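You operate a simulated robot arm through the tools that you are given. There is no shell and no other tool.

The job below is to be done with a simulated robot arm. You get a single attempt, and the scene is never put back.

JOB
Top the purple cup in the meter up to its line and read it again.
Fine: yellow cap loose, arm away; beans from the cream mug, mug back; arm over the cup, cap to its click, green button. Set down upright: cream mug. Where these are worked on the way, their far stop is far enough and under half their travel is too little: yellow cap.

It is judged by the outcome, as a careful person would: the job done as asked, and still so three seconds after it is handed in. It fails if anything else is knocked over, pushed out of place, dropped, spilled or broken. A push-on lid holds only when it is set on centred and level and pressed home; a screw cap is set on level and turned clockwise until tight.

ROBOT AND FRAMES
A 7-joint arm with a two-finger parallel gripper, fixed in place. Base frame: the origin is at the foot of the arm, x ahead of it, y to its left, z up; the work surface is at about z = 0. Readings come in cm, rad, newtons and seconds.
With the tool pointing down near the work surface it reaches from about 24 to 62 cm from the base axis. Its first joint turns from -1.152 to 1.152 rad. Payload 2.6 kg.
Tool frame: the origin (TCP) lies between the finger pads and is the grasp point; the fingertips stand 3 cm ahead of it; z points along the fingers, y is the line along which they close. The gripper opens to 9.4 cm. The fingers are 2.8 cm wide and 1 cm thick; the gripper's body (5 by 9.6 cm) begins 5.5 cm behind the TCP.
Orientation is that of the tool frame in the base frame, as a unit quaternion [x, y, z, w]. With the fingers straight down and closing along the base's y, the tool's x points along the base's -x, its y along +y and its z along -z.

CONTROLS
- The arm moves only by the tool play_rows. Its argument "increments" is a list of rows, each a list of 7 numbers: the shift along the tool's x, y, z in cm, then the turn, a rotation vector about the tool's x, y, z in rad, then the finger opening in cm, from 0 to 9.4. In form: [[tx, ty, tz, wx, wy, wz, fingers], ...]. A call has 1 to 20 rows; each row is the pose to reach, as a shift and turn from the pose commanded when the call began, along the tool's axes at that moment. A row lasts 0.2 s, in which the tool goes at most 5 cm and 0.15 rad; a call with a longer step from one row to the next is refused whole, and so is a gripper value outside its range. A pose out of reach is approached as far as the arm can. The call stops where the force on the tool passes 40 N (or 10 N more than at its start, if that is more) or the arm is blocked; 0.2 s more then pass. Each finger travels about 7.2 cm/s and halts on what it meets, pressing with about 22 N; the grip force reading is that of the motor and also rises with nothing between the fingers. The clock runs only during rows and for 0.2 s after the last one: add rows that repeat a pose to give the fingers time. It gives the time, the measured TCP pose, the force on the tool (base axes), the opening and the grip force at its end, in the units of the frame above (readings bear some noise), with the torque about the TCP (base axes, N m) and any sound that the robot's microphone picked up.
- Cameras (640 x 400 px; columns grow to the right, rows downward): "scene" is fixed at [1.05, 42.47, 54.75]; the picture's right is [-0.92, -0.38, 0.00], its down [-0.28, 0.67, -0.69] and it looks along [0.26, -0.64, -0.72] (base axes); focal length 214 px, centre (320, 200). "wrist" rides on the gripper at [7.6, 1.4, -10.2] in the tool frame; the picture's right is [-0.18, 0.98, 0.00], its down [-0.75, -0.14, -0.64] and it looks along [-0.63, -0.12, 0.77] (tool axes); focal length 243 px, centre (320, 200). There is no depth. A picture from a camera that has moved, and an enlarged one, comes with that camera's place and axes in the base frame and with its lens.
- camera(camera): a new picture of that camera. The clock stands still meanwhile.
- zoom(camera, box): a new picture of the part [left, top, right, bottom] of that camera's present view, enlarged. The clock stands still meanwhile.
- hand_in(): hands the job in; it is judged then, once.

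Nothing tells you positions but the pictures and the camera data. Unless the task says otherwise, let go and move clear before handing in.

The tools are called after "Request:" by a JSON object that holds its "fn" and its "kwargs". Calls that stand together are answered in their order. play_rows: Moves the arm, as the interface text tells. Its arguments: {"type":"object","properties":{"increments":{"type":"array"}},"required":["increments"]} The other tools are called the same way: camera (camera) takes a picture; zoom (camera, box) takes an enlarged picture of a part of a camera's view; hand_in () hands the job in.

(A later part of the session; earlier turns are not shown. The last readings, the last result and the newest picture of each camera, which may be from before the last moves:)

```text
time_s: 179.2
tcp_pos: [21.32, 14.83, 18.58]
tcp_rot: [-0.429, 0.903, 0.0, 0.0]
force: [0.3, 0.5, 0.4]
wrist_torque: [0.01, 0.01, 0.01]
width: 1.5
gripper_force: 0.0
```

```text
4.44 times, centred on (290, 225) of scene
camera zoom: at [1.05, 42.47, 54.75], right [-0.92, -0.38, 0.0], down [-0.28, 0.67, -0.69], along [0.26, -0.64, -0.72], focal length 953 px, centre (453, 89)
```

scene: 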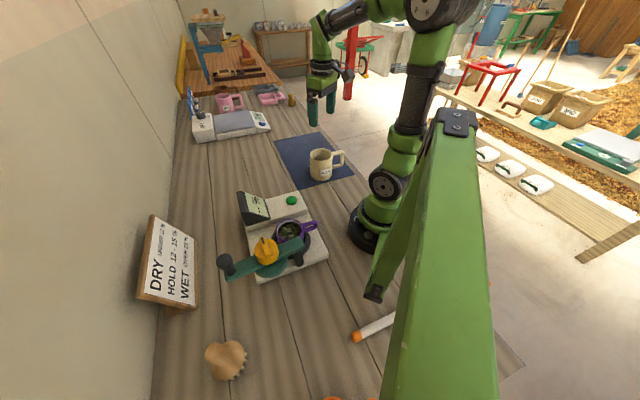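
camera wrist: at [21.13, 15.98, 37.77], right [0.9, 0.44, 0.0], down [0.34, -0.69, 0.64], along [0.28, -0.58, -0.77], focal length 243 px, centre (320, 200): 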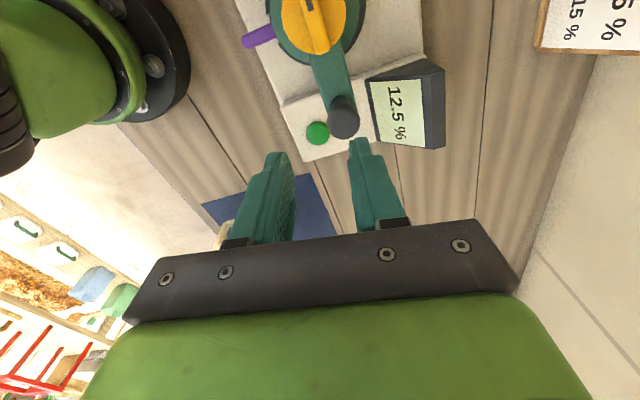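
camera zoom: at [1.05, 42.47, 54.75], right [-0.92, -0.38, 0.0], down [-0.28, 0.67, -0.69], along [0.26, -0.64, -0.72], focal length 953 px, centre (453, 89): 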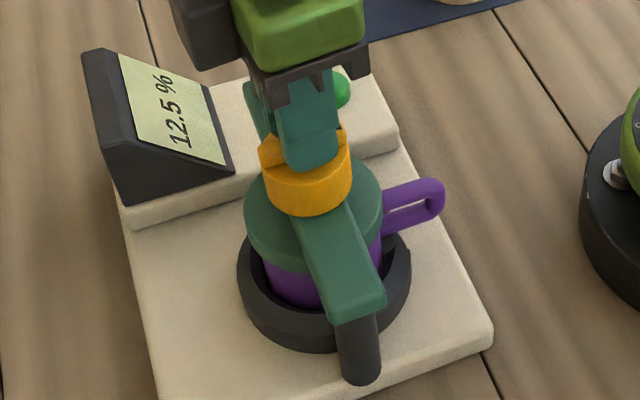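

The cap is loose again. I'll release it, go to the knob, and swing the arm away.

Request:
{"fn": "play_rows", "kwargs": {"increments": [[0, 0, 0, 0, 0, 0, 3.0], [0, 0, -2, 0, 0, 0, 4.0], [0, 0, -5, 0, 0, 0, 5.5], [0.07, -0.66, -6, 0, 0, 0.139, 5.5], [0.14, -1.33, -6, 0, 0, 0.278, 5.5], [0.22, -2.0, -6, 0, 0, 0.417, 5.5], [0.3, -2.67, -6, 0, 0, 0.556, 5.5], [0.37, -3.33, -6, 0, 0, 0.695, 5.5], [0.44, -4.0, -6, 0, 0, 0.834, 5.5], [0.52, -4.67, -6, 0, 0, 0.973, 5.5], [0.6, -5.33, -6, 0, 0, 1.112, 5.5], [0.67, -6.0, -6, 0, 0, 1.251, 5.5], [0.75, -6.67, -6, 0, 0, 1.39, 5.5], [0.82, -7.33, -6, 0, 0, 1.53, 5.5], [0.89, -8.01, -6, 0, 0, 1.67, 5.5], [0.89, -8.01, -3.5, 0, 0, 1.67, 5.5], [0.89, -8.01, -1.5, 0, 0, 1.67, 5.5], [0.89, -8.01, -1.5, 0, 0, 1.67, 5.5]]}}

Request:
{"fn": "zoom", "kwargs": {"camera": "wrist", "box": [220, 60, 420, 240]}}

Request:
{"fn": "zoom", "kwargs": {"camera": "scene", "box": [250, 180, 330, 270]}}

```text
time_s: 182.9
tcp_pos: [27.07, 9.24, 19.96]
tcp_rot: [0.382, 0.924, 0.0, -0.001]
force: [0.0, 0.3, 0.6]
wrist_torque: [-0.03, 0.0, -0.02]
width: 5.49
gripper_force: 0.0
```

```text
2.22 times, centred on (320, 150) of wrist
camera zoom: at [22.68, 15.56, 30.2], right [0.82, 0.57, 0.0], down [0.43, -0.63, 0.64], along [0.36, -0.53, -0.77], focal length 539 px, centre (320, 311)
```

zoom: 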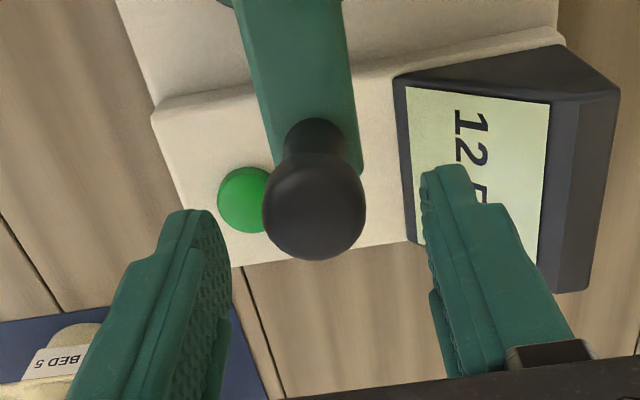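

```text
4.44 times, centred on (290, 225) of scene
camera zoom: at [1.05, 42.47, 54.75], right [-0.92, -0.38, 0.0], down [-0.28, 0.67, -0.69], along [0.26, -0.64, -0.72], focal length 953 px, centre (453, 89)
```

zoom: 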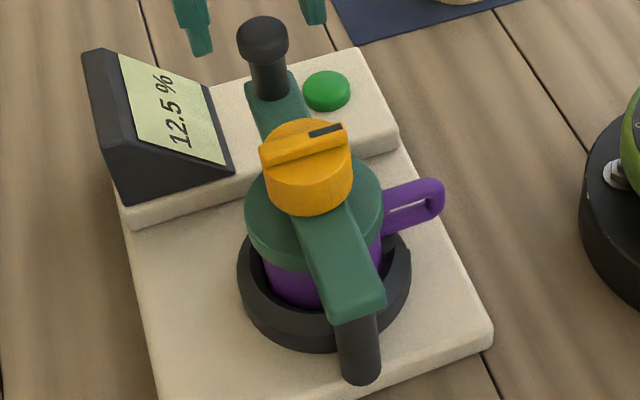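

Request:
{"fn": "play_rows", "kwargs": {"increments": [[0, -0.1, 1.2, 0, 0, 0, 5.5], [0, -0.15, 2.4, 0, 0, 0, 5.5], [0, -0.15, 3.55, 0, 0, 0, 5.5], [0, -0.15, 3.55, 0, 0, 0, 4.4], [0, -0.15, 3.55, 0, 0, 0, 3.6], [0, -0.15, 3.55, 0, 0, 0, 3.6]]}}

Request:
{"fn": "play_rows", "kwargs": {"increments": [[0, 0.2, 0, 0, 0, 0, 3.6], [0, 0.4, 0, 0, 0, 0, 3.6]]}}

Request:
{"fn": "play_rows", "kwargs": {"increments": [[0, 0.2, 0, 0, 0, 0, 3.6], [0, 0.4, 0, 0, 0, 0, 3.6]]}}

Request:
{"fn": "play_rows", "kwargs": {"increments": [[0, 0.2, 0, 0, 0, 0, 3.6], [0, 0.4, 0, 0, 0, 0, 3.6]]}}

```text
time_s: 184.3
tcp_pos: [26.75, 9.02, 16.4]
tcp_rot: [0.381, 0.925, 0.0, 0.0]
force: [-0.3, -0.6, -0.2]
wrist_torque: [-0.03, 0.0, 0.0]
width: 3.61
gripper_force: 0.1
```

```text
time_s: 184.9
tcp_pos: [27.07, 9.34, 16.51]
tcp_rot: [0.381, 0.925, 0.0, 0.0]
force: [-0.2, 0.4, -0.6]
wrist_torque: [-0.01, 0.03, 0.01]
width: 3.61
gripper_force: 0.0
```

```text
time_s: 185.6
tcp_pos: [27.22, 9.65, 16.49]
tcp_rot: [0.382, 0.924, 0.0, 0.0]
force: [-0.5, -1.8, 0.1]
wrist_torque: [0.01, -0.01, 0.0]
width: 3.65
gripper_force: 0.1
```

```text
time_s: 186.2
tcp_pos: [27.56, 9.95, 16.47]
tcp_rot: [0.381, 0.925, 0.0, -0.001]
force: [-0.7, 0.0, -0.2]
wrist_torque: [-0.01, 0.0, 0.01]
width: 3.61
gripper_force: 0.3
```

With the cap loose the arm moves with under 1 N, compared with about 3 N before, so the cap does clamp it. I'll swing it out now.

Request:
{"fn": "play_rows", "kwargs": {"increments": [[0.0745, 1.4875, 0, 0, 0, -0.1, 3.6], [0.297, 2.96, 0, 0, 0, -0.2, 3.6], [0.6655, 4.403, 0, 0, 0, -0.3, 3.6], [1.176, 5.802, 0, 0, 0, -0.4, 3.6], [1.824, 7.143, 0, 0, 0, -0.5, 3.6], [2.602, 8.413, 0, 0, 0, -0.6, 3.6], [3.504, 9.599, 0, 0, 0, -0.7, 3.6], [4.519, 10.688, 0, 0, 0, -0.8, 3.6]]}}

Request:
{"fn": "zoom", "kwargs": {"camera": "wrist", "box": [220, 80, 420, 260]}}

```text
time_s: 187.9
tcp_pos: [31.91, 20.75, 16.44]
tcp_rot: [-0.009, 1.0, 0.001, 0.0]
force: [-0.7, -0.4, -0.4]
wrist_torque: [0.03, -0.02, -0.02]
width: 3.62
gripper_force: 0.6
```

```text
2.22 times, centred on (320, 170) of wrist
camera zoom: at [24.2, 21.92, 26.74], right [0.17, 0.99, 0.0], down [0.76, -0.13, 0.64], along [0.63, -0.11, -0.77], focal length 539 px, centre (320, 267)
```

zoom: 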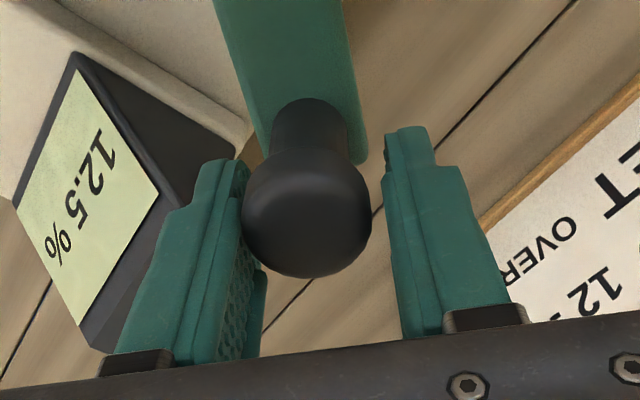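

Request:
{"fn": "play_rows", "kwargs": {"increments": [[0.17, 1.4875, 0, 0, 0, -0.1, 3.6], [0.5, 2.96, 0, 0, 0, -0.2, 3.6], [0.97, 4.403, 0, 0, 0, -0.3, 3.6], [1.48, 5.802, 0, 0, 0, -0.4, 3.6], [2.12, 7.143, 0, 0, 0, -0.5, 3.6], [2.9, 8.413, 0, 0, 0, -0.6, 3.6], [3.8, 9.599, 0, 0, 0, -0.7, 3.6], [4.6, 10.48, 0, 0, 0, -0.78, 3.6]]}}

Request:
{"fn": "zoom", "kwargs": {"camera": "scene", "box": [200, 170, 330, 290]}}

Request:
{"fn": "zoom", "kwargs": {"camera": "scene", "box": [280, 215, 310, 240]}}

```text
time_s: 189.8
tcp_pos: [27.18, 31.31, 16.32]
tcp_rot: [-0.39, 0.921, 0.001, -0.001]
force: [0.2, -1.4, -0.5]
wrist_torque: [0.0, 0.01, -0.02]
width: 3.6
gripper_force: 0.1
```

```text
3.33 times, centred on (265, 230) of scene
camera zoom: at [1.05, 42.47, 54.75], right [-0.92, -0.38, 0.0], down [-0.28, 0.67, -0.69], along [0.26, -0.64, -0.72], focal length 715 px, centre (503, 100)
```

zoom: 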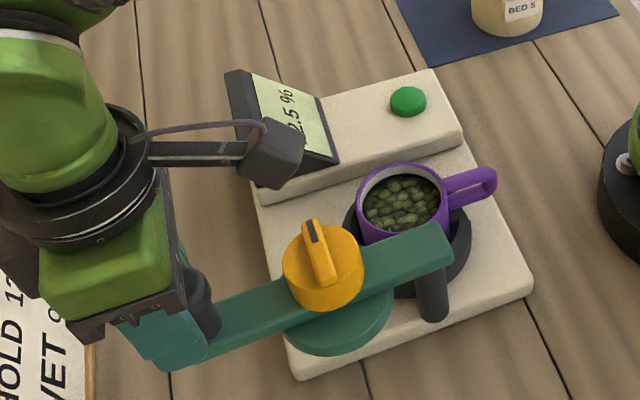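

```text
16.00 times, centred on (295, 228) of scene
camera zoom: at [1.05, 42.47, 54.75], right [-0.92, -0.38, 0.0], down [-0.28, 0.67, -0.69], along [0.26, -0.64, -0.72], focal length 3432 px, centre (720, -240)
```

zoom: 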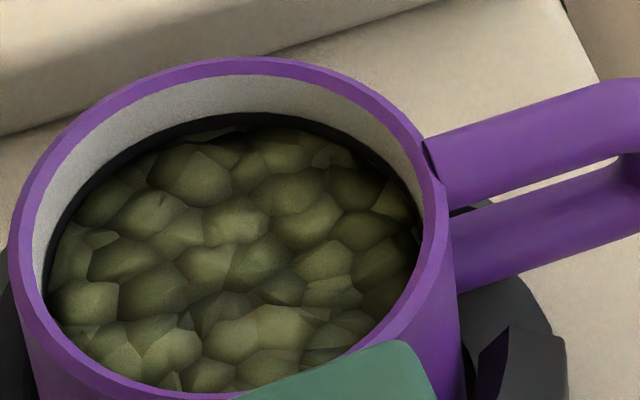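

The level is unchanged: it's still in the lower part of the line band. I'll nudge the arm fully out, release it, and take a close look at the line from above with the wrist camera.

Request:
{"fn": "play_rows", "kwargs": {"increments": [[0.02, 0.45, 0, 0, 0, -0.03, 3.6], [0.03, 0.8, 0, 0, 0, -0.055, 3.6], [0.03, 0.6, 0, 0, 0, -0.055, 4.6], [0.03, 0.6, 0, 0, 0, -0.055, 5.8], [0.03, 0.6, 0, 0, 0, -0.055, 5.8], [0.03, 0.6, -4, 0, 0, -0.055, 6], [0.03, 0.6, -8, 0, 0, -0.055, 8], [0.03, 0.6, -9, 0, 0, -0.055, 9.4]]}}

Request:
{"fn": "zoom", "kwargs": {"camera": "scene", "box": [200, 170, 330, 290]}}

```text
time_s: 191.6
tcp_pos: [26.6, 31.5, 25.58]
tcp_rot: [-0.414, 0.91, 0.0, 0.001]
force: [0.4, -0.6, 0.2]
wrist_torque: [0.01, 0.02, 0.01]
width: 9.41
gripper_force: 0.0
```

```text
3.33 times, centred on (265, 230) of scene
camera zoom: at [1.05, 42.47, 54.75], right [-0.92, -0.38, 0.0], down [-0.28, 0.67, -0.69], along [0.26, -0.64, -0.72], focal length 715 px, centre (503, 100)
```

zoom: 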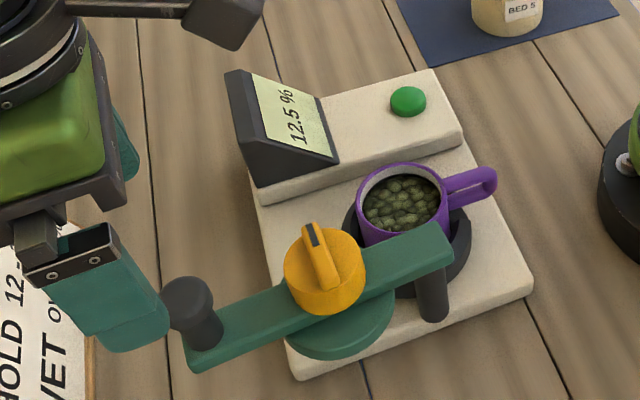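

Request:
{"fn": "play_rows", "kwargs": {"increments": [[4.1, -1.72, 0, 0, 0, 0, 9.4], [8.2, -3.44, 0, 0, 0, 0, 9.4], [12.3, -5.16, 0, 0, 0, 0, 9.4], [16.42, -6.88, 0, 0, 0, 0, 9.4], [16.42, -6.88, 3, 0, 0, 0, 9.4], [16.42, -6.88, 6, 0, 0, 0, 9.4], [16.42, -6.88, 7.5, 0, 0, 0, 9.4], [16.42, -6.88, 7.5, 0, 0, 0, 9.4]]}}

Request:
{"fn": "camera", "kwargs": {"camera": "wrist"}}

Request:
{"fn": "zoom", "kwargs": {"camera": "wrist", "box": [260, 70, 400, 190]}}

```text
time_s: 193.3
tcp_pos: [21.02, 14.65, 17.83]
tcp_rot: [-0.413, 0.911, 0.0, 0.0]
force: [-0.6, -0.6, 0.2]
wrist_torque: [0.05, 0.0, -0.01]
width: 9.39
gripper_force: 0.0
```

```text
taken
camera wrist: at [14.95, 9.66, 28.12], right [-0.62, 0.79, 0.0], down [0.6, 0.47, 0.64], along [0.5, 0.4, -0.77], focal length 243 px, centre (320, 200)
```

wrist: 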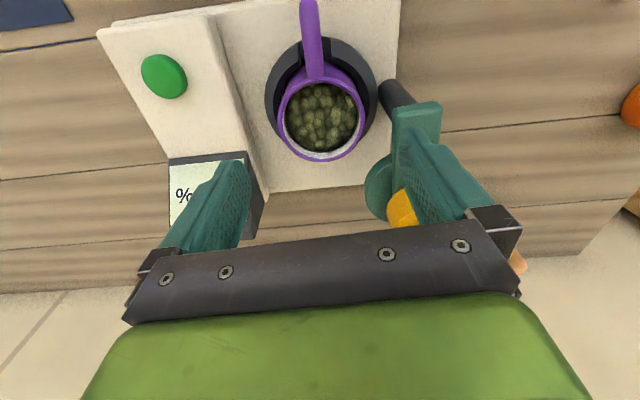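

```text
3.33 times, centred on (330, 130) of wrist
camera zoom: at [14.95, 9.66, 28.12], right [-0.62, 0.79, 0.0], down [0.6, 0.47, 0.64], along [0.5, 0.4, -0.77], focal length 809 px, centre (287, 433)
```

zoom: 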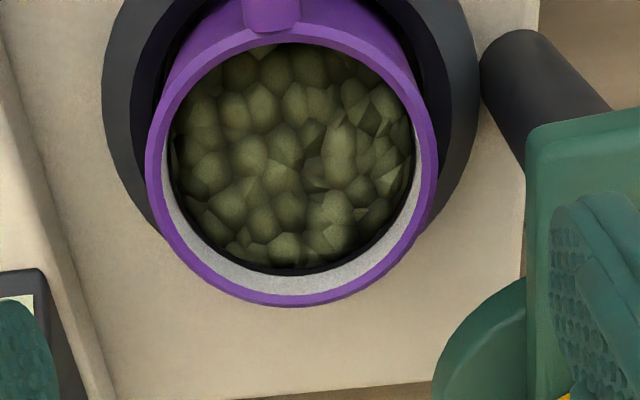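

Request:
{"fn": "zoom", "kwargs": {"camera": "wrist", "box": [295, 135, 345, 170]}}

Request:
{"fn": "zoom", "kwargs": {"camera": "wrist", "box": [340, 100, 380, 150]}}

```text
11.43 times, centred on (320, 152) of wrist
camera zoom: at [14.95, 9.66, 28.12], right [-0.62, 0.79, 0.0], down [0.6, 0.47, 0.64], along [0.5, 0.4, -0.77], focal length 2773 px, centre (320, 743)
```

zoom: 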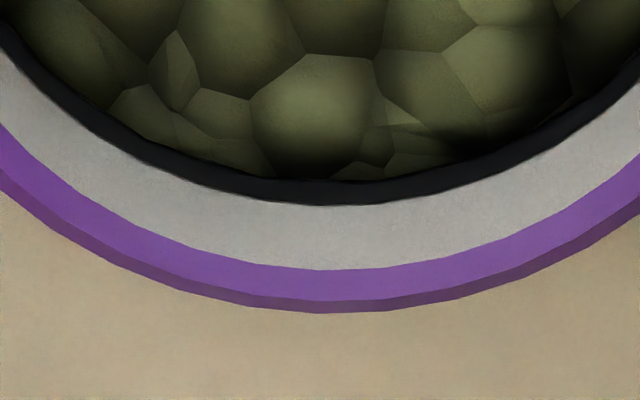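

```text
8.00 times, centred on (360, 125) of wrist
camera zoom: at [14.95, 9.66, 28.12], right [-0.62, 0.79, 0.0], down [0.6, 0.47, 0.64], along [0.5, 0.4, -0.77], focal length 1941 px, centre (0, 800)
```

zoom: 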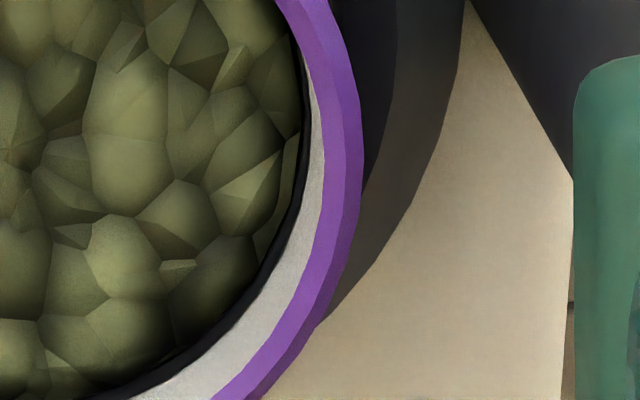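

Seen closely, the beans sit about 1.5 mm below the middle of the line. A small top-up is right. I'll go back to the mug.

Request:
{"fn": "play_rows", "kwargs": {"increments": [[0, 0, -3, 0, 0, 0, 9.4], [0, 0, -6.5, 0, 0, 0, 9.4], [0, 0, -9.2, 0, 0, 0, 9.4], [0.36, -4.03, -9.2, 0, 0, 0.1, 9.4], [0.72, -8.07, -9.2, 0, 0, 0.2, 9.4], [1.08, -12.1, -9.2, 0, 0, 0.3, 9.4], [1.44, -16.14, -9.2, 0, 0, 0.4, 9.4], [1.8, -20.17, -9.2, 0, 0, 0.5, 9.4], [5.9, -21.23, -9.2, 0, 0, 0.6, 9.4], [10.0, -22.29, -9.2, 0, 0, 0.7, 9.4], [14.1, -23.36, -9.2, 0, 0, 0.8, 9.4], [18.2, -24.42, -9.2, 0, 0, 0.9, 9.4], [22.28, -25.48, -9.2, 0, 0, 1.0, 9.4], [22.28, -25.48, -5, 0, 0, 1.0, 9.4], [22.28, -25.48, -1, 0, 0, 1.0, 9.4], [22.28, -25.48, 2.5, 0, 0, 1.0, 9.4], [22.28, -25.48, 4.3, 0, 0, 1.0, 9.4], [22.28, -25.48, 4.3, 0, 0, 1.0, 9.4]]}}

Request:
{"fn": "camera", "kwargs": {"camera": "wrist"}}

Request:
{"fn": "zoom", "kwargs": {"camera": "scene", "box": [290, 110, 360, 190]}}

```text
time_s: 197.2
tcp_pos: [25.66, -18.99, 13.67]
tcp_rot: [0.075, 0.997, 0.0, 0.0]
force: [0.4, -0.4, 0.1]
wrist_torque: [-0.01, 0.03, 0.02]
width: 9.39
gripper_force: 0.0
```

```text
taken
camera wrist: at [18.35, -16.58, 23.92], right [0.33, 0.94, 0.0], down [0.72, -0.25, 0.64], along [0.61, -0.21, -0.77], focal length 243 px, centre (320, 200)
```

wrist: 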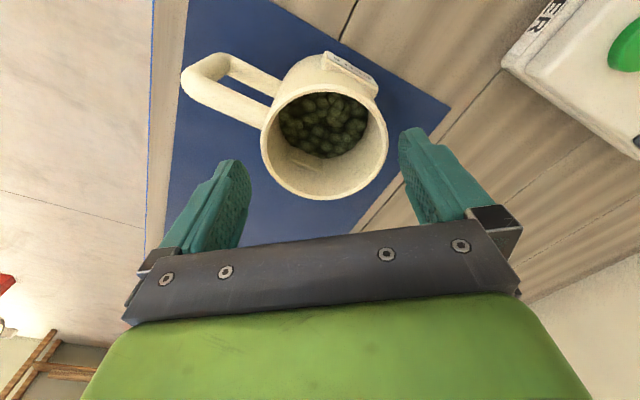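

```text
5.00 times, centred on (325, 150) of scene
camera zoom: at [1.05, 42.47, 54.75], right [-0.92, -0.38, 0.0], down [-0.28, 0.67, -0.69], along [0.26, -0.64, -0.72], focal length 1072 px, centre (295, 450)
```

zoom: 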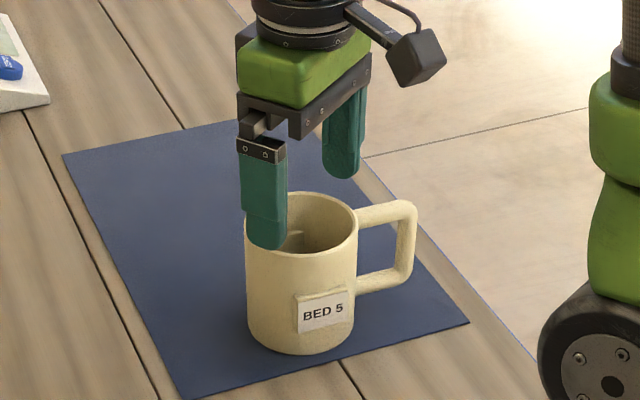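

The fingers straddle the rim just as before. I'll descend and grip.

Request:
{"fn": "play_rows", "kwargs": {"increments": [[0, 0, 1, 0, 0, 0, 9.4], [0, 0, 2, 0, 0, 0, 9.4], [0, 0, 3, 0, 0, 0, 9.4], [0, 0, 4, 0, 0, 0, 9.4], [0, 0, 5, 0, 0, 0, 9.4], [0, 0, 6, 0, 0, 0, 9.4], [0, 0, 7, 0, 0, 0, 9.4], [0, 0, 7.65, 0, 0, 0, 9.4], [0, 0, 7.65, 0, 0, 0, 9.4]]}}

Request:
{"fn": "camera", "kwargs": {"camera": "wrist"}}

```text
time_s: 199.2
tcp_pos: [25.75, -19.09, 5.93]
tcp_rot: [0.074, 0.997, 0.0, 0.0]
force: [-0.3, 0.7, 0.1]
wrist_torque: [0.0, 0.02, 0.0]
width: 9.4
gripper_force: 0.2
```

```text
taken
camera wrist: at [18.32, -16.61, 16.23], right [0.33, 0.95, 0.0], down [0.72, -0.25, 0.64], along [0.61, -0.21, -0.77], focal length 243 px, centre (320, 200)
```

wrist: 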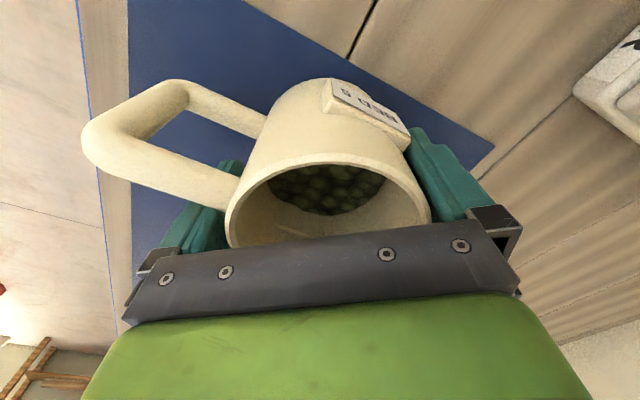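

Request:
{"fn": "play_rows", "kwargs": {"increments": [[0.05, 0.12, 0, 0, 0, 0, 9.4], [0.05, 0.12, 0, 0, 0, 0, 9.1], [0.05, 0.12, 0, 0, 0, 0, 8.8], [0.05, 0.12, 0, 0, 0, 0, 8.5], [0.05, 0.12, 0, 0, 0, 0, 8.2], [0.05, 0.12, 0, 0, 0, 0, 7.4], [0.05, 0.12, 0, 0, 0, 0, 6.5], [0.05, 0.12, 0, 0, 0, 0, 6.5], [0.05, 0.12, -0.5, 0, 0, 0, 6.5], [0.05, 0.12, -2, 0, 0, 0, 6.5], [0.05, 0.12, -4.5, 0, 0, 0, 6.5], [0.05, 0.12, -4.5, 0, 0, 0, 6.5]]}}

Request:
{"fn": "zoom", "kwargs": {"camera": "scene", "box": [290, 110, 360, 190]}}

```text
time_s: 201.8
tcp_pos: [25.63, -18.97, 10.45]
tcp_rot: [0.074, 0.997, 0.001, 0.0]
force: [0.8, -0.5, -2.1]
wrist_torque: [0.03, -0.05, -0.04]
width: 8.2
gripper_force: 22.2
```

```text
5.00 times, centred on (325, 150) of scene
camera zoom: at [1.05, 42.47, 54.75], right [-0.92, -0.38, 0.0], down [-0.28, 0.67, -0.69], along [0.26, -0.64, -0.72], focal length 1072 px, centre (295, 450)
```

zoom: 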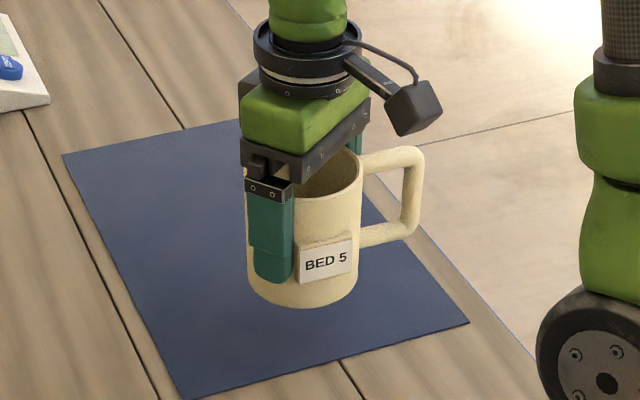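

Request:
{"fn": "play_rows", "kwargs": {"increments": [[0, 0, -1.5, 0, 0, 0, 6.5], [0, 0, -4, 0, 0, 0, 6.5], [0, 0, -7, 0, 0, 0, 6.5], [0, 0, -10, 0, 0, 0, 6.5], [0, 0, -13, 0, 0, 0, 6.5], [0, 0, -15.5, 0, 0, 0, 6.5], [-0.5, 1.2, -16.5, 0, 0, 0, 6.5], [-1.6, 3.8, -16.5, 0, 0, 0, 6.5], [-2.9, 6.9, -16.5, 0, 0, 0, 6.5], [-4.2, 10, -16.5, 0, 0, 0, 6.5], [-5.5, 13.1, -16.5, 0, 0, 0, 6.5], [-6.8, 16.2, -16.5, 0, 0, 0, 6.5], [-7.5, 17.8, -16.5, 0, 0, 0, 6.5], [-7.75, 18.37, -16.5, 0, 0, 0, 6.5]]}}

Request:
{"fn": "play_rows", "kwargs": {"increments": [[0.6, 1.2, 0, 0, 0, -0.05, 6.5], [1.9, 3.8, 0, 0, 0, -0.13, 6.5], [3.4, 6.8, 0, 0, 0, -0.22, 6.5], [4.9, 9.8, 0, 0, 0, -0.32, 6.5], [6.4, 12.8, 0, 0, 0, -0.42, 6.5], [7.9, 15.8, 0, 0, 0, -0.52, 6.5], [9.1, 18.2, 0, 0, 0, -0.62, 6.5], [9.7, 19.4, 0, 0, 0, -0.66, 6.5], [9.9, 19.78, 0, 0, 0, -0.674, 6.5], [9.9, 19.78, 0, 0, 0, -0.674, 6.5]]}}

Request:
{"fn": "camera", "kwargs": {"camera": "scene"}}

```text
time_s: 204.8
tcp_pos: [36.01, -1.69, 26.91]
tcp_rot: [0.074, 0.997, 0.001, 0.0]
force: [-0.4, 0.5, -2.7]
wrist_torque: [-0.01, 0.01, -0.04]
width: 8.16
gripper_force: 22.3
```

```text
time_s: 206.9
tcp_pos: [28.87, 19.25, 26.94]
tcp_rot: [-0.261, 0.965, 0.0, 0.0]
force: [0.0, -0.7, -2.2]
wrist_torque: [0.04, 0.0, -0.02]
width: 8.17
gripper_force: 21.8
```

```text
taken
```

scene: 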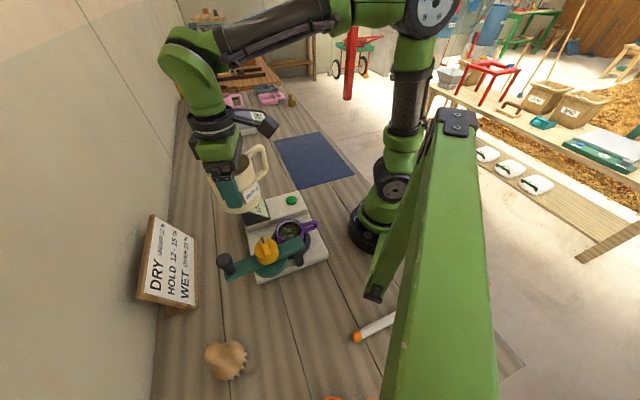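

Request:
{"fn": "play_rows", "kwargs": {"increments": [[0, 0, 0, 0, 0.06, 0, 6.5], [0, 0, 0, 0, 0.14, 0, 6.5], [0, 0, 0, 0, 0.22, 0, 6.5], [0, 0, 0, 0, 0.3, 0, 6.5], [0, 0, 0, 0, 0.38, 0, 6.5], [0, 0, 0, 0, 0.46, 0, 6.5], [0, 0, 0, 0, 0.54, 0, 6.5], [0, 0, 0, 0, 0.6, 0, 6.5], [0, 0, 0, 0, 0.6, 0, 6.5]]}}

Request:
{"fn": "play_rows", "kwargs": {"increments": [[1.481, 0, 1.377, 0, 0, 0, 6.5], [3.562, 0, 3.648, 0, 0, 0, 6.5], [5.473, 0, 6.167, 0, 0, 0, 6.5], [7.271, 0, 8.852, 0, 0, 0, 6.5], [8.601, 0, 11.336, 0, 0, 0, 6.5], [9.157, 0, 13.534, 0, 0, 0, 6.5], [8.779, 0, 14.971, 0, 0, 0, 6.5], [8.271, 0, 15.714, 0, 0, 0, 6.5], [8.271, 0, 15.714, 0, 0, 0, 6.5]]}}

Request:
{"fn": "zoom", "kwargs": {"camera": "scene", "box": [255, 170, 345, 270]}}

```text
time_s: 208.9
tcp_pos: [29.05, 19.22, 26.91]
tcp_rot: [-0.249, 0.922, -0.077, -0.286]
force: [-0.9, -0.4, -2.2]
wrist_torque: [0.05, -0.03, -0.01]
width: 8.15
gripper_force: 21.8
```

```text
time_s: 210.9
tcp_pos: [15.49, 11.51, 18.4]
tcp_rot: [-0.249, 0.922, -0.076, -0.285]
force: [0.0, 0.0, -3.0]
wrist_torque: [0.06, 0.0, -0.04]
width: 8.17
gripper_force: 22.4
```

```text
4.00 times, centred on (300, 220) of scene
camera zoom: at [1.05, 42.47, 54.75], right [-0.92, -0.38, 0.0], down [-0.28, 0.67, -0.69], along [0.26, -0.64, -0.72], focal length 858 px, centre (400, 120)
```

zoom: 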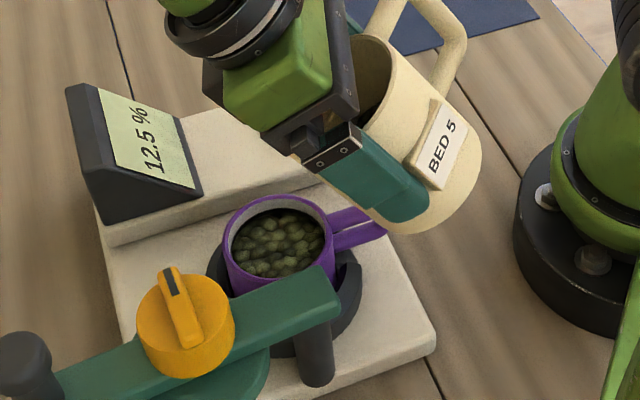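

Same pose as before. I'll do one short controlled tip to about 1.53 rad and come straight back.

Request:
{"fn": "play_rows", "kwargs": {"increments": [[-0.7, 0, 0.88, 0, 0.15, 0, 6.5], [-1.394, 0, 1.772, 0, 0.3, 0, 6.5], [-1.95, 0, 2.18, 0, 0.43, 0, 6.5], [-2.5, 0, 2.591, 0, 0.55, 0, 6.5], [-2.73, 0, 2.44, 0, 0.66, 0, 6.5], [-2.953, 0, 2.281, 0, 0.76, 0, 6.5], [-3.117, 0, 1.987, 0, 0.85, 0, 6.5], [-3.1, 0, 1.7, 0, 0.9, 0, 6.5], [-3.097, 0, 1.516, 0, 0.93, 0, 6.5], [-3.1, 0, 1.7, 0, 0.8, 0, 6.5], [-2.953, 0, 2.1, 0, 0.66, 0, 6.5], [-2.2, 0, 2.3, 0, 0.52, 0, 6.5], [-1.2, 0, 1.5, 0, 0.38, 0, 6.5], [-0.6, 0, -0.6, 0, 0.25, 0, 6.5], [-0.23, 0, -2.4, 0, 0.16, 0, 6.5], [-0.23, 0, -2.4, 0, 0.16, 0, 6.5]]}}

Request:
{"fn": "zoom", "kwargs": {"camera": "scene", "box": [280, 215, 310, 240]}}

Request:
{"fn": "zoom", "kwargs": {"camera": "scene", "box": [255, 170, 345, 270]}}

```text
time_s: 214.3
tcp_pos: [16.99, 12.33, 20.71]
tcp_rot: [-0.241, 0.897, -0.095, -0.358]
force: [0.4, 0.3, -4.3]
wrist_torque: [0.04, -0.01, 0.03]
width: 8.18
gripper_force: 22.2
```

```text
16.00 times, centred on (295, 228) of scene
camera zoom: at [1.05, 42.47, 54.75], right [-0.92, -0.38, 0.0], down [-0.28, 0.67, -0.69], along [0.26, -0.64, -0.72], focal length 3432 px, centre (720, -240)
```

zoom: 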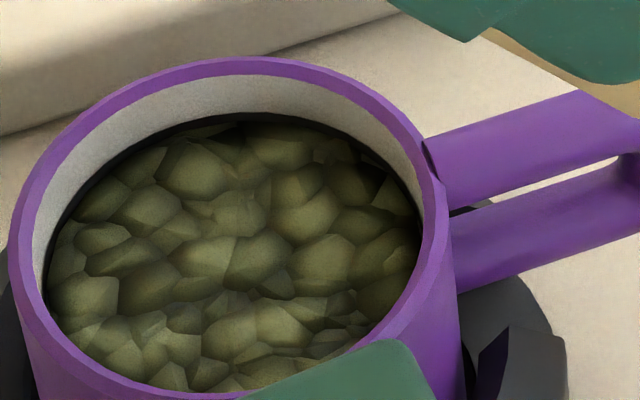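

```text
4.00 times, centred on (300, 220) of scene
camera zoom: at [1.05, 42.47, 54.75], right [-0.92, -0.38, 0.0], down [-0.28, 0.67, -0.69], along [0.26, -0.64, -0.72], focal length 858 px, centre (400, 120)
```

zoom: 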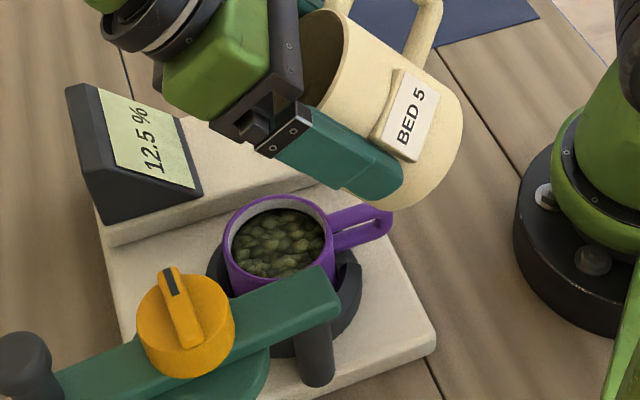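

The level is now close to the middle of the line. One more very small tip will settle it there with no shortfall.

Request:
{"fn": "play_rows", "kwargs": {"increments": [[-0.67, 0, 0.76, 0, 0.11, 0, 6.5], [-1.34, 0, 1.52, 0, 0.22, 0, 6.5], [-2.01, 0, 2.28, 0, 0.33, 0, 6.5], [-2.68, 0, 3.04, 0, 0.44, 0, 6.5], [-3.15, 0, 3.55, 0, 0.55, 0, 6.5], [-3.34, 0, 3.75, 0, 0.65, 0, 6.5], [-3.36, 0, 3.7, 0, 0.72, 0, 6.5], [-3.37, 0, 3.62, 0, 0.775, 0, 6.5], [-3.36, 0, 3.65, 0, 0.64, 0, 6.5], [-3.36, 0, 3.6, 0, 0.5, 0, 6.5], [-2.68, 0, 3.04, 0, 0.36, 0, 6.5], [-1.34, 0, 1.52, 0, 0.22, 0, 6.5], [0, 0, 0, 0, 0.1, 0, 6.5], [0, 0, 0, 0, 0, 0, 6.5]]}}

Request:
{"fn": "zoom", "kwargs": {"camera": "scene", "box": [280, 215, 310, 240]}}

Request:
{"fn": "zoom", "kwargs": {"camera": "scene", "box": [255, 170, 345, 270]}}

```text
time_s: 217.3
tcp_pos: [16.83, 12.19, 20.48]
tcp_rot: [-0.242, 0.897, -0.095, -0.357]
force: [0.4, 0.1, -2.8]
wrist_torque: [0.04, -0.02, -0.01]
width: 8.2
gripper_force: 22.7
```

```text
16.00 times, centred on (295, 228) of scene
camera zoom: at [1.05, 42.47, 54.75], right [-0.92, -0.38, 0.0], down [-0.28, 0.67, -0.69], along [0.26, -0.64, -0.72], focal length 3432 px, centre (720, -240)
```

zoom: 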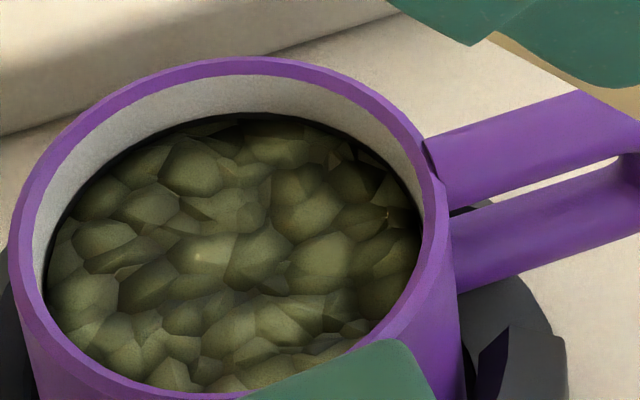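

```text
4.00 times, centred on (300, 220) of scene
camera zoom: at [1.05, 42.47, 54.75], right [-0.92, -0.38, 0.0], down [-0.28, 0.67, -0.69], along [0.26, -0.64, -0.72], focal length 858 px, centre (400, 120)
```

zoom: 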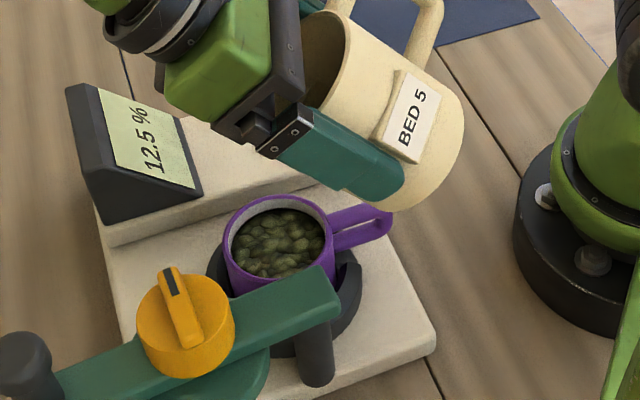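

The beans now sit on the line, in its upper half. I'll take the mug upright and carry it back.

Request:
{"fn": "play_rows", "kwargs": {"increments": [[0.327, 0, -1.069, 0, -0.05, 0, 6.5], [0.272, 0, -3.19, 0, -0.13, 0, 6.5], [-0.506, 0, -5.999, 0, -0.22, 0, 6.5], [-1.492, 0, -8.591, 0, -0.32, 0, 6.5], [-2.753, 0, -10.894, 0, -0.42, 0, 6.5], [-4.151, 0, -13.051, 0, -0.52, 0, 6.5], [-5.172, 0, -14.298, 0, -0.62, 0, 6.5], [-5.607, 0, -14.711, 0, -0.7, 0, 6.5], [-5.607, 0, -14.711, 0, -0.76, 0, 6.5], [-5.607, 0, -14.711, 0, -0.76, 0, 6.5]]}}

Request:
{"fn": "play_rows", "kwargs": {"increments": [[0.29, -1.29, 0, 0, 0, 0.05, 6.5], [0.91, -4.09, 0, 0, 0, 0.13, 6.5], [1.63, -7.32, 0, 0, 0, 0.22, 6.5], [2.34, -10.55, 0, 0, 0, 0.32, 6.5], [3.06, -13.79, 0, 0, 0, 0.42, 6.5], [3.78, -17.02, 0, 0, 0, 0.52, 6.5], [4.45, -20.03, 0, 0, 0, 0.62, 6.5], [5.6, -21.9, 0, 0, 0, 0.66, 6.5], [7.74, -23.15, 0, 0, 0, 0.674, 6.5], [10.3, -24.5, 0, 0, 0, 0.674, 6.5], [12.9, -25.9, 0, 0, 0, 0.674, 6.5], [15.5, -27.3, 0, 0, 0, 0.674, 6.5], [18.0, -28.7, 0, 0, 0, 0.674, 6.5], [20.2, -29.9, 0, 0, 0, 0.674, 6.5], [21.6, -30.7, 0, 0, 0, 0.674, 6.5], [22.16, -30.99, 0, 0, 0, 0.674, 6.5], [22.16, -30.99, 0, 0, 0, 0.674, 6.5]]}}

Request:
{"fn": "camera", "kwargs": {"camera": "scene"}}

```text
time_s: 219.6
tcp_pos: [29.21, 19.13, 27.33]
tcp_rot: [-0.26, 0.966, 0.0, 0.001]
force: [0.1, -0.5, -2.9]
wrist_torque: [0.1, -0.01, -0.03]
width: 8.17
gripper_force: 21.8
```

```text
time_s: 223.2
tcp_pos: [25.54, -18.57, 27.24]
tcp_rot: [0.073, 0.997, 0.0, 0.0]
force: [0.8, -0.2, -2.2]
wrist_torque: [0.0, 0.0, 0.0]
width: 8.18
gripper_force: 22.0
```

```text
taken
```

scene: 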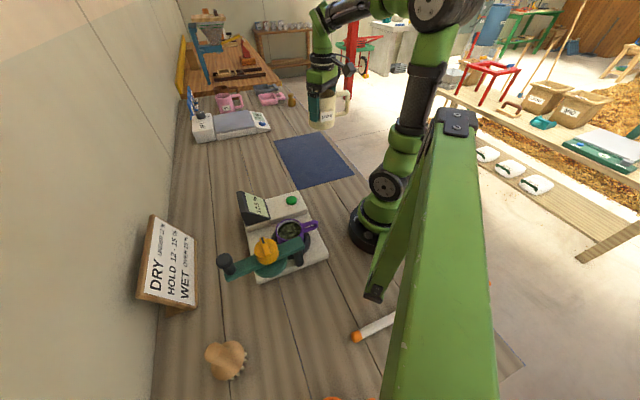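

Request:
{"fn": "play_rows", "kwargs": {"increments": [[-0.05, -0.1, 1.5, 0, 0, 0, 6.5], [-0.1, -0.25, 4, 0, 0, 0, 6.5], [-0.1, -0.25, 7, 0, 0, 0, 6.5], [-0.1, -0.25, 10, 0, 0, 0, 6.5], [-0.1, -0.25, 13, 0, 0, 0, 6.5], [-0.1, -0.25, 16, 0, 0, 0, 6.5], [-0.1, -0.25, 18.3, 0, 0, 0, 6.5], [-0.1, -0.25, 19.6, 0, 0, 0, 6.5], [-0.1, -0.25, 20.3, 0, 0, 0, 6.5], [-0.1, -0.25, 20.6, 0, 0, 0, 6.5], [-0.1, -0.25, 20.8, 0, 0, 0, 6.5]]}}

Request:
{"fn": "zoom", "kwargs": {"camera": "scene", "box": [290, 120, 360, 190]}}

```text
time_s: 225.6
tcp_pos: [25.75, -18.97, 6.51]
tcp_rot: [0.074, 0.997, 0.0, 0.0]
force: [0.7, -0.3, -2.0]
wrist_torque: [0.05, -0.01, -0.02]
width: 8.15
gripper_force: 21.8
```

```text
5.71 times, centred on (325, 155) of scene
camera zoom: at [1.05, 42.47, 54.75], right [-0.92, -0.38, 0.0], down [-0.28, 0.67, -0.69], along [0.26, -0.64, -0.72], focal length 1226 px, centre (291, 457)
```

zoom: 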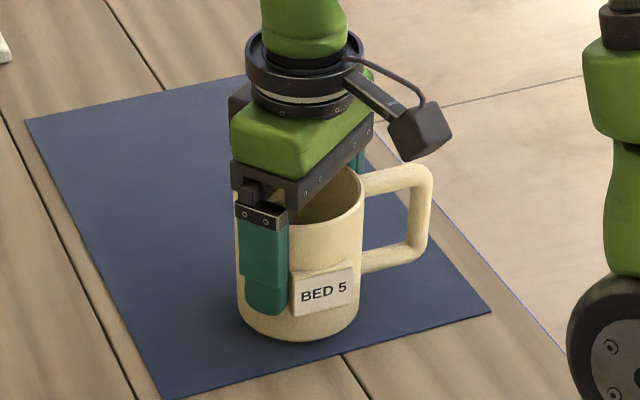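

Nearly down. I'll lower in small steps until I feel the mat.

Request:
{"fn": "play_rows", "kwargs": {"increments": [[0, 0, 0.15, 0, 0, 0, 6.5], [0, 0, 0.3, 0, 0, 0, 6.5], [0, 0, 0.4, 0, 0, 0, 6.5]]}}

Request:
{"fn": "play_rows", "kwargs": {"increments": [[0, 0, 0.07, 0, 0, 0, 6.5], [0, 0, 0.14, 0, 0, 0, 6.5]]}}

```text
time_s: 226.3
tcp_pos: [25.58, -18.95, 5.98]
tcp_rot: [0.074, 0.997, 0.0, 0.0]
force: [0.7, 0.7, -2.6]
wrist_torque: [0.04, -0.04, -0.01]
width: 8.17
gripper_force: 21.8
```

```text
time_s: 226.9
tcp_pos: [25.73, -18.86, 5.97]
tcp_rot: [0.073, 0.997, 0.0, 0.001]
force: [0.0, 6.0, 20.2]
wrist_torque: [0.15, 0.06, 0.03]
width: 8.19
gripper_force: 21.8
```

The mug is seated on the mat. I'll ease off, open slowly, and lift straight up.

Request:
{"fn": "play_rows", "kwargs": {"increments": [[0, 0, -0.04, 0, 0, 0, 6.5], [0, 0, -0.04, 0, 0, 0, 8.4], [0, 0, -0.04, 0, 0, 0, 8.8], [0, 0, -0.04, 0, 0, 0, 9.2], [0, 0, -0.04, 0, 0, 0, 9.4], [0, 0, -0.04, 0, 0, 0, 9.4], [0, 0, -0.5, 0, 0, 0, 9.4], [0, 0, -1.5, 0, 0, 0, 9.4], [0, 0, -3, 0, 0, 0, 9.4], [0, 0, -5, 0, 0, 0, 9.4], [0, 0, -8, 0, 0, 0, 9.4], [0, 0, -12, 0, 0, 0, 9.4], [0, 0, -16, 0, 0, 0, 9.4], [0, 0, -20, 0, 0, 0, 9.4]]}}

Request:
{"fn": "zoom", "kwargs": {"camera": "scene", "box": [290, 120, 360, 190]}}

```text
time_s: 229.9
tcp_pos: [25.53, -18.51, 25.69]
tcp_rot: [0.074, 0.997, 0.001, -0.001]
force: [0.2, 0.2, -0.1]
wrist_torque: [0.01, 0.02, 0.01]
width: 9.39
gripper_force: 0.0
```

```text
5.71 times, centred on (325, 155) of scene
camera zoom: at [1.05, 42.47, 54.75], right [-0.92, -0.38, 0.0], down [-0.28, 0.67, -0.69], along [0.26, -0.64, -0.72], focal length 1226 px, centre (291, 457)
```

zoom: 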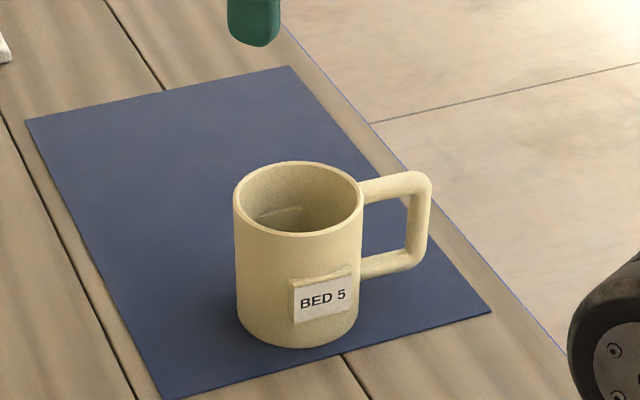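

The mug is upright in its place. I'll return to the knob.

Request:
{"fn": "play_rows", "kwargs": {"increments": [[-1.08, 4.34, -0.7, 0, 0, -0.1, 9.4], [-2.17, 8.67, -1.4, 0, 0, -0.2, 8], [-3.25, 13.0, -2.05, 0, 0, -0.3, 6.5], [-4.33, 17.35, -2.7, 0, 0, -0.4, 6.5], [-5.42, 21.7, -3.4, 0, 0, -0.5, 6.5], [-6.5, 26.02, -4.1, 0, 0, -0.6, 6.5], [-4.41, 29.38, -3.8, 0, 0, -0.7, 6.5], [-2.32, 32.73, -3.5, 0, 0, -0.8, 6.5], [-0.23, 36.09, -3.2, 0, 0, -0.9, 6.5], [1.86, 39.44, -3.0, 0, 0, -1.0, 6.5], [3.96, 42.8, -2.7, 0, 0, -1.073, 6.5], [6.05, 46.15, -2.4, 0, 0, -1.073, 6.5], [8.14, 49.51, -2.1, 0, 0, -1.073, 6.5], [8.14, 49.51, -2.1, 0, 0, -1.073, 6.5]]}}

Request:
{"fn": "play_rows", "kwargs": {"increments": [[-0.3, -0.45, 2, 0, 0, 0, 6.5], [-0.55, -0.8, 4, 0, 0, 0, 6.5], [-0.55, -0.8, 6, 0, 0, 0, 6.5], [-0.55, -0.8, 7, 0, 0, 0, 6.5], [-0.55, -0.8, 7, 0, 0, 0, 6.5]]}}

Request:
{"fn": "zoom", "kwargs": {"camera": "wrist", "box": [220, 60, 420, 240]}}

```text
time_s: 232.9
tcp_pos: [24.64, 31.37, 28.06]
tcp_rot: [-0.446, 0.895, 0.0, 0.0]
force: [0.4, 0.6, 0.6]
wrist_torque: [0.01, 0.02, 0.0]
width: 6.51
gripper_force: 0.1
```

```text
time_s: 234.2
tcp_pos: [25.84, 31.27, 21.22]
tcp_rot: [-0.446, 0.895, 0.001, -0.001]
force: [0.3, -0.1, -0.3]
wrist_torque: [0.01, 0.01, -0.01]
width: 6.53
gripper_force: 0.0
```

```text
2.22 times, centred on (320, 150) of wrist
camera zoom: at [20.02, 25.84, 31.49], right [-0.67, 0.74, 0.0], down [0.57, 0.52, 0.64], along [0.47, 0.43, -0.77], focal length 539 px, centre (320, 311)
```

zoom: 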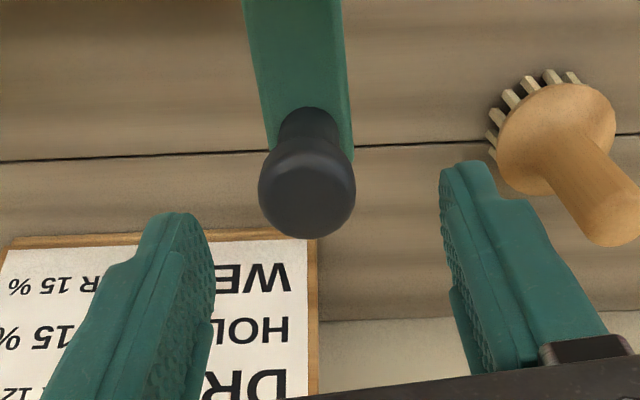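

Request:
{"fn": "play_rows", "kwargs": {"increments": [[0, -0.35, 1.5, 0, 0, 0, 6.5], [0, -0.35, 3, 0, 0, 0, 6.5], [0, -0.35, 4.2, 0, 0, 0, 6.5], [0, -0.35, 4.85, 0, 0, 0, 6.5], [0, -0.35, 4.85, 0, 0, 0, 5.0], [0, -0.35, 4.85, 0, 0, 0, 4.2], [0, -0.35, 4.85, 0, 0, 0, 3.6], [0, -0.35, 4.85, 0, 0, 0, 3.6]]}}

Request:
{"fn": "play_rows", "kwargs": {"increments": [[0.02, -0.75, 0, 0, 0, 0.05, 3.6], [0.075, -1.4975, 0, 0, 0, 0.1, 3.6], [0.3, -2.98, 0, 0, 0, 0.2, 3.6], [0.72, -4.433, 0, 0, 0, 0.3, 3.6], [1.28, -5.841, 0, 0, 0, 0.4, 3.6], [1.98, -7.191, 0, 0, 0, 0.5, 3.6], [2.82, -8.47, 0, 0, 0, 0.6, 3.6], [3.77, -9.663, 0, 0, 0, 0.7, 3.6], [4.85, -10.76, 0, 0, 0, 0.8, 3.6]]}}

Request:
{"fn": "zoom", "kwargs": {"camera": "wrist", "box": [220, 80, 420, 260]}}

```text
time_s: 235.9
tcp_pos: [26.08, 30.92, 16.19]
tcp_rot: [-0.447, 0.895, 0.0, -0.001]
force: [-0.2, -0.1, 1.0]
wrist_torque: [0.02, -0.01, 0.02]
width: 3.62
gripper_force: 0.0
```

```text
time_s: 237.9
tcp_pos: [31.83, 20.64, 16.2]
tcp_rot: [-0.062, 0.998, 0.0, 0.0]
force: [-0.3, 0.5, -0.1]
wrist_torque: [0.0, -0.02, 0.01]
width: 3.64
gripper_force: 0.2
```

```text
2.22 times, centred on (320, 170) of wrist
camera zoom: at [24.07, 20.92, 26.47], right [0.06, 1.0, 0.0], down [0.77, -0.05, 0.64], along [0.64, -0.04, -0.77], focal length 539 px, centre (320, 267)
```

zoom: 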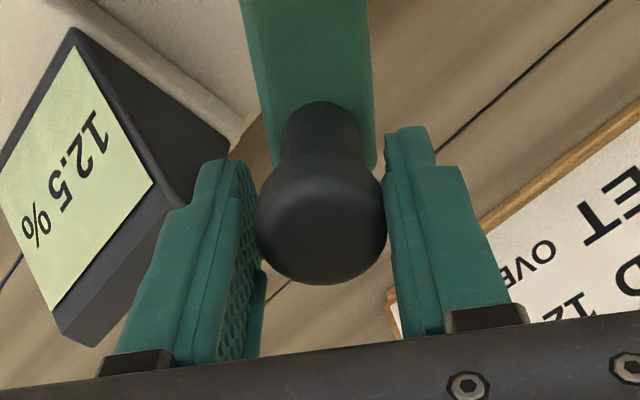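

Request:
{"fn": "play_rows", "kwargs": {"increments": [[0.1, -1.4875, 0, 0, 0, 0.1, 3.6], [0.35, -2.96, 0, 0, 0, 0.2, 3.6], [0.77, -4.403, 0, 0, 0, 0.3, 3.6], [1.28, -5.802, 0, 0, 0, 0.4, 3.6], [1.92, -7.143, 0, 0, 0, 0.5, 3.6], [2.7, -8.413, 0, 0, 0, 0.6, 3.6], [3.6, -9.599, 0, 0, 0, 0.7, 3.6]]}}

Request:
{"fn": "play_rows", "kwargs": {"increments": [[0.042, -1.117, 0, 0, 0, 0.075, 3.6], [0.167, -2.227, 0, 0, 0, 0.15, 3.6], [0.22, -2.6, 0, 0, 0, 0.175, 3.6], [0.28, -2.85, 0, 0, 0, 0.2, 3.6]]}}

Request:
{"fn": "zoom", "kwargs": {"camera": "scene", "box": [250, 180, 330, 270]}}

Request:
{"fn": "zoom", "kwargs": {"camera": "wrist", "box": [220, 80, 420, 260]}}

```text
time_s: 239.6
tcp_pos: [29.17, 10.76, 16.29]
tcp_rot: [0.284, 0.959, -0.001, 0.0]
force: [0.2, -0.2, 0.9]
wrist_torque: [-0.03, 0.01, 0.01]
width: 3.61
gripper_force: 0.3
```

```text
time_s: 240.6
tcp_pos: [27.63, 8.38, 16.13]
tcp_rot: [0.378, 0.926, -0.001, -0.001]
force: [0.5, 0.2, 0.3]
wrist_torque: [-0.03, 0.01, 0.02]
width: 3.6
gripper_force: 0.1
```

```text
4.44 times, centred on (290, 225) of scene
camera zoom: at [1.05, 42.47, 54.75], right [-0.92, -0.38, 0.0], down [-0.28, 0.67, -0.69], along [0.26, -0.64, -0.72], focal length 953 px, centre (453, 89)
```

zoom: 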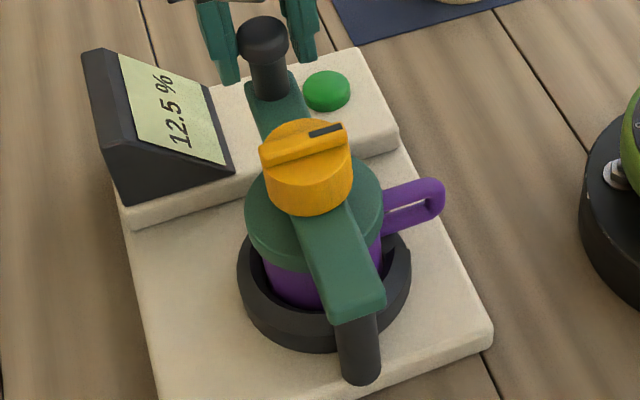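

```text
2.22 times, centred on (320, 170) of wrist
camera zoom: at [23.09, 14.7, 26.52], right [0.82, 0.57, 0.0], down [0.44, -0.63, 0.64], along [0.37, -0.53, -0.77], focal length 539 px, centre (320, 267)
```

zoom: 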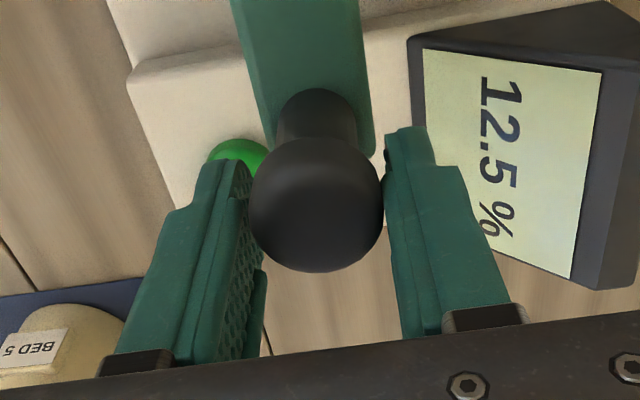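

Request:
{"fn": "play_rows", "kwargs": {"increments": [[0, -0.15, 0, 0, 0, 0, 3.6], [0, -0.3, 0, 0, 0, 0, 3.6]]}}

Request:
{"fn": "play_rows", "kwargs": {"increments": [[0, -0.15, 0, 0, 0, 0, 3.6], [0, -0.25, 0, 0, 0, 0, 3.6]]}}

Request:
{"fn": "zoom", "kwargs": {"camera": "scene", "box": [250, 180, 330, 270]}}

```text
time_s: 241.2
tcp_pos: [27.48, 8.18, 16.21]
tcp_rot: [0.377, 0.926, 0.001, 0.0]
force: [5.3, 5.6, 1.1]
wrist_torque: [0.0, -0.05, -0.1]
width: 4.03
gripper_force: 3.8
```

```text
time_s: 241.8
tcp_pos: [27.22, 8.17, 16.27]
tcp_rot: [0.377, 0.926, 0.001, 0.001]
force: [9.6, 11.0, -2.2]
wrist_torque: [-0.06, -0.06, -0.12]
width: 4.44
gripper_force: 7.1
```

```text
4.44 times, centred on (290, 225) of scene
camera zoom: at [1.05, 42.47, 54.75], right [-0.92, -0.38, 0.0], down [-0.28, 0.67, -0.69], along [0.26, -0.64, -0.72], focal length 953 px, centre (453, 89)
```

zoom: 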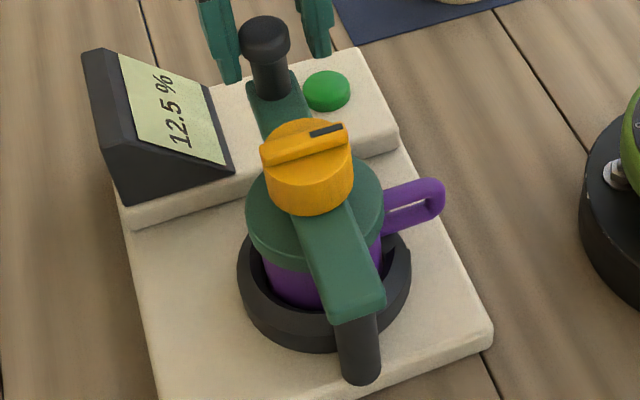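

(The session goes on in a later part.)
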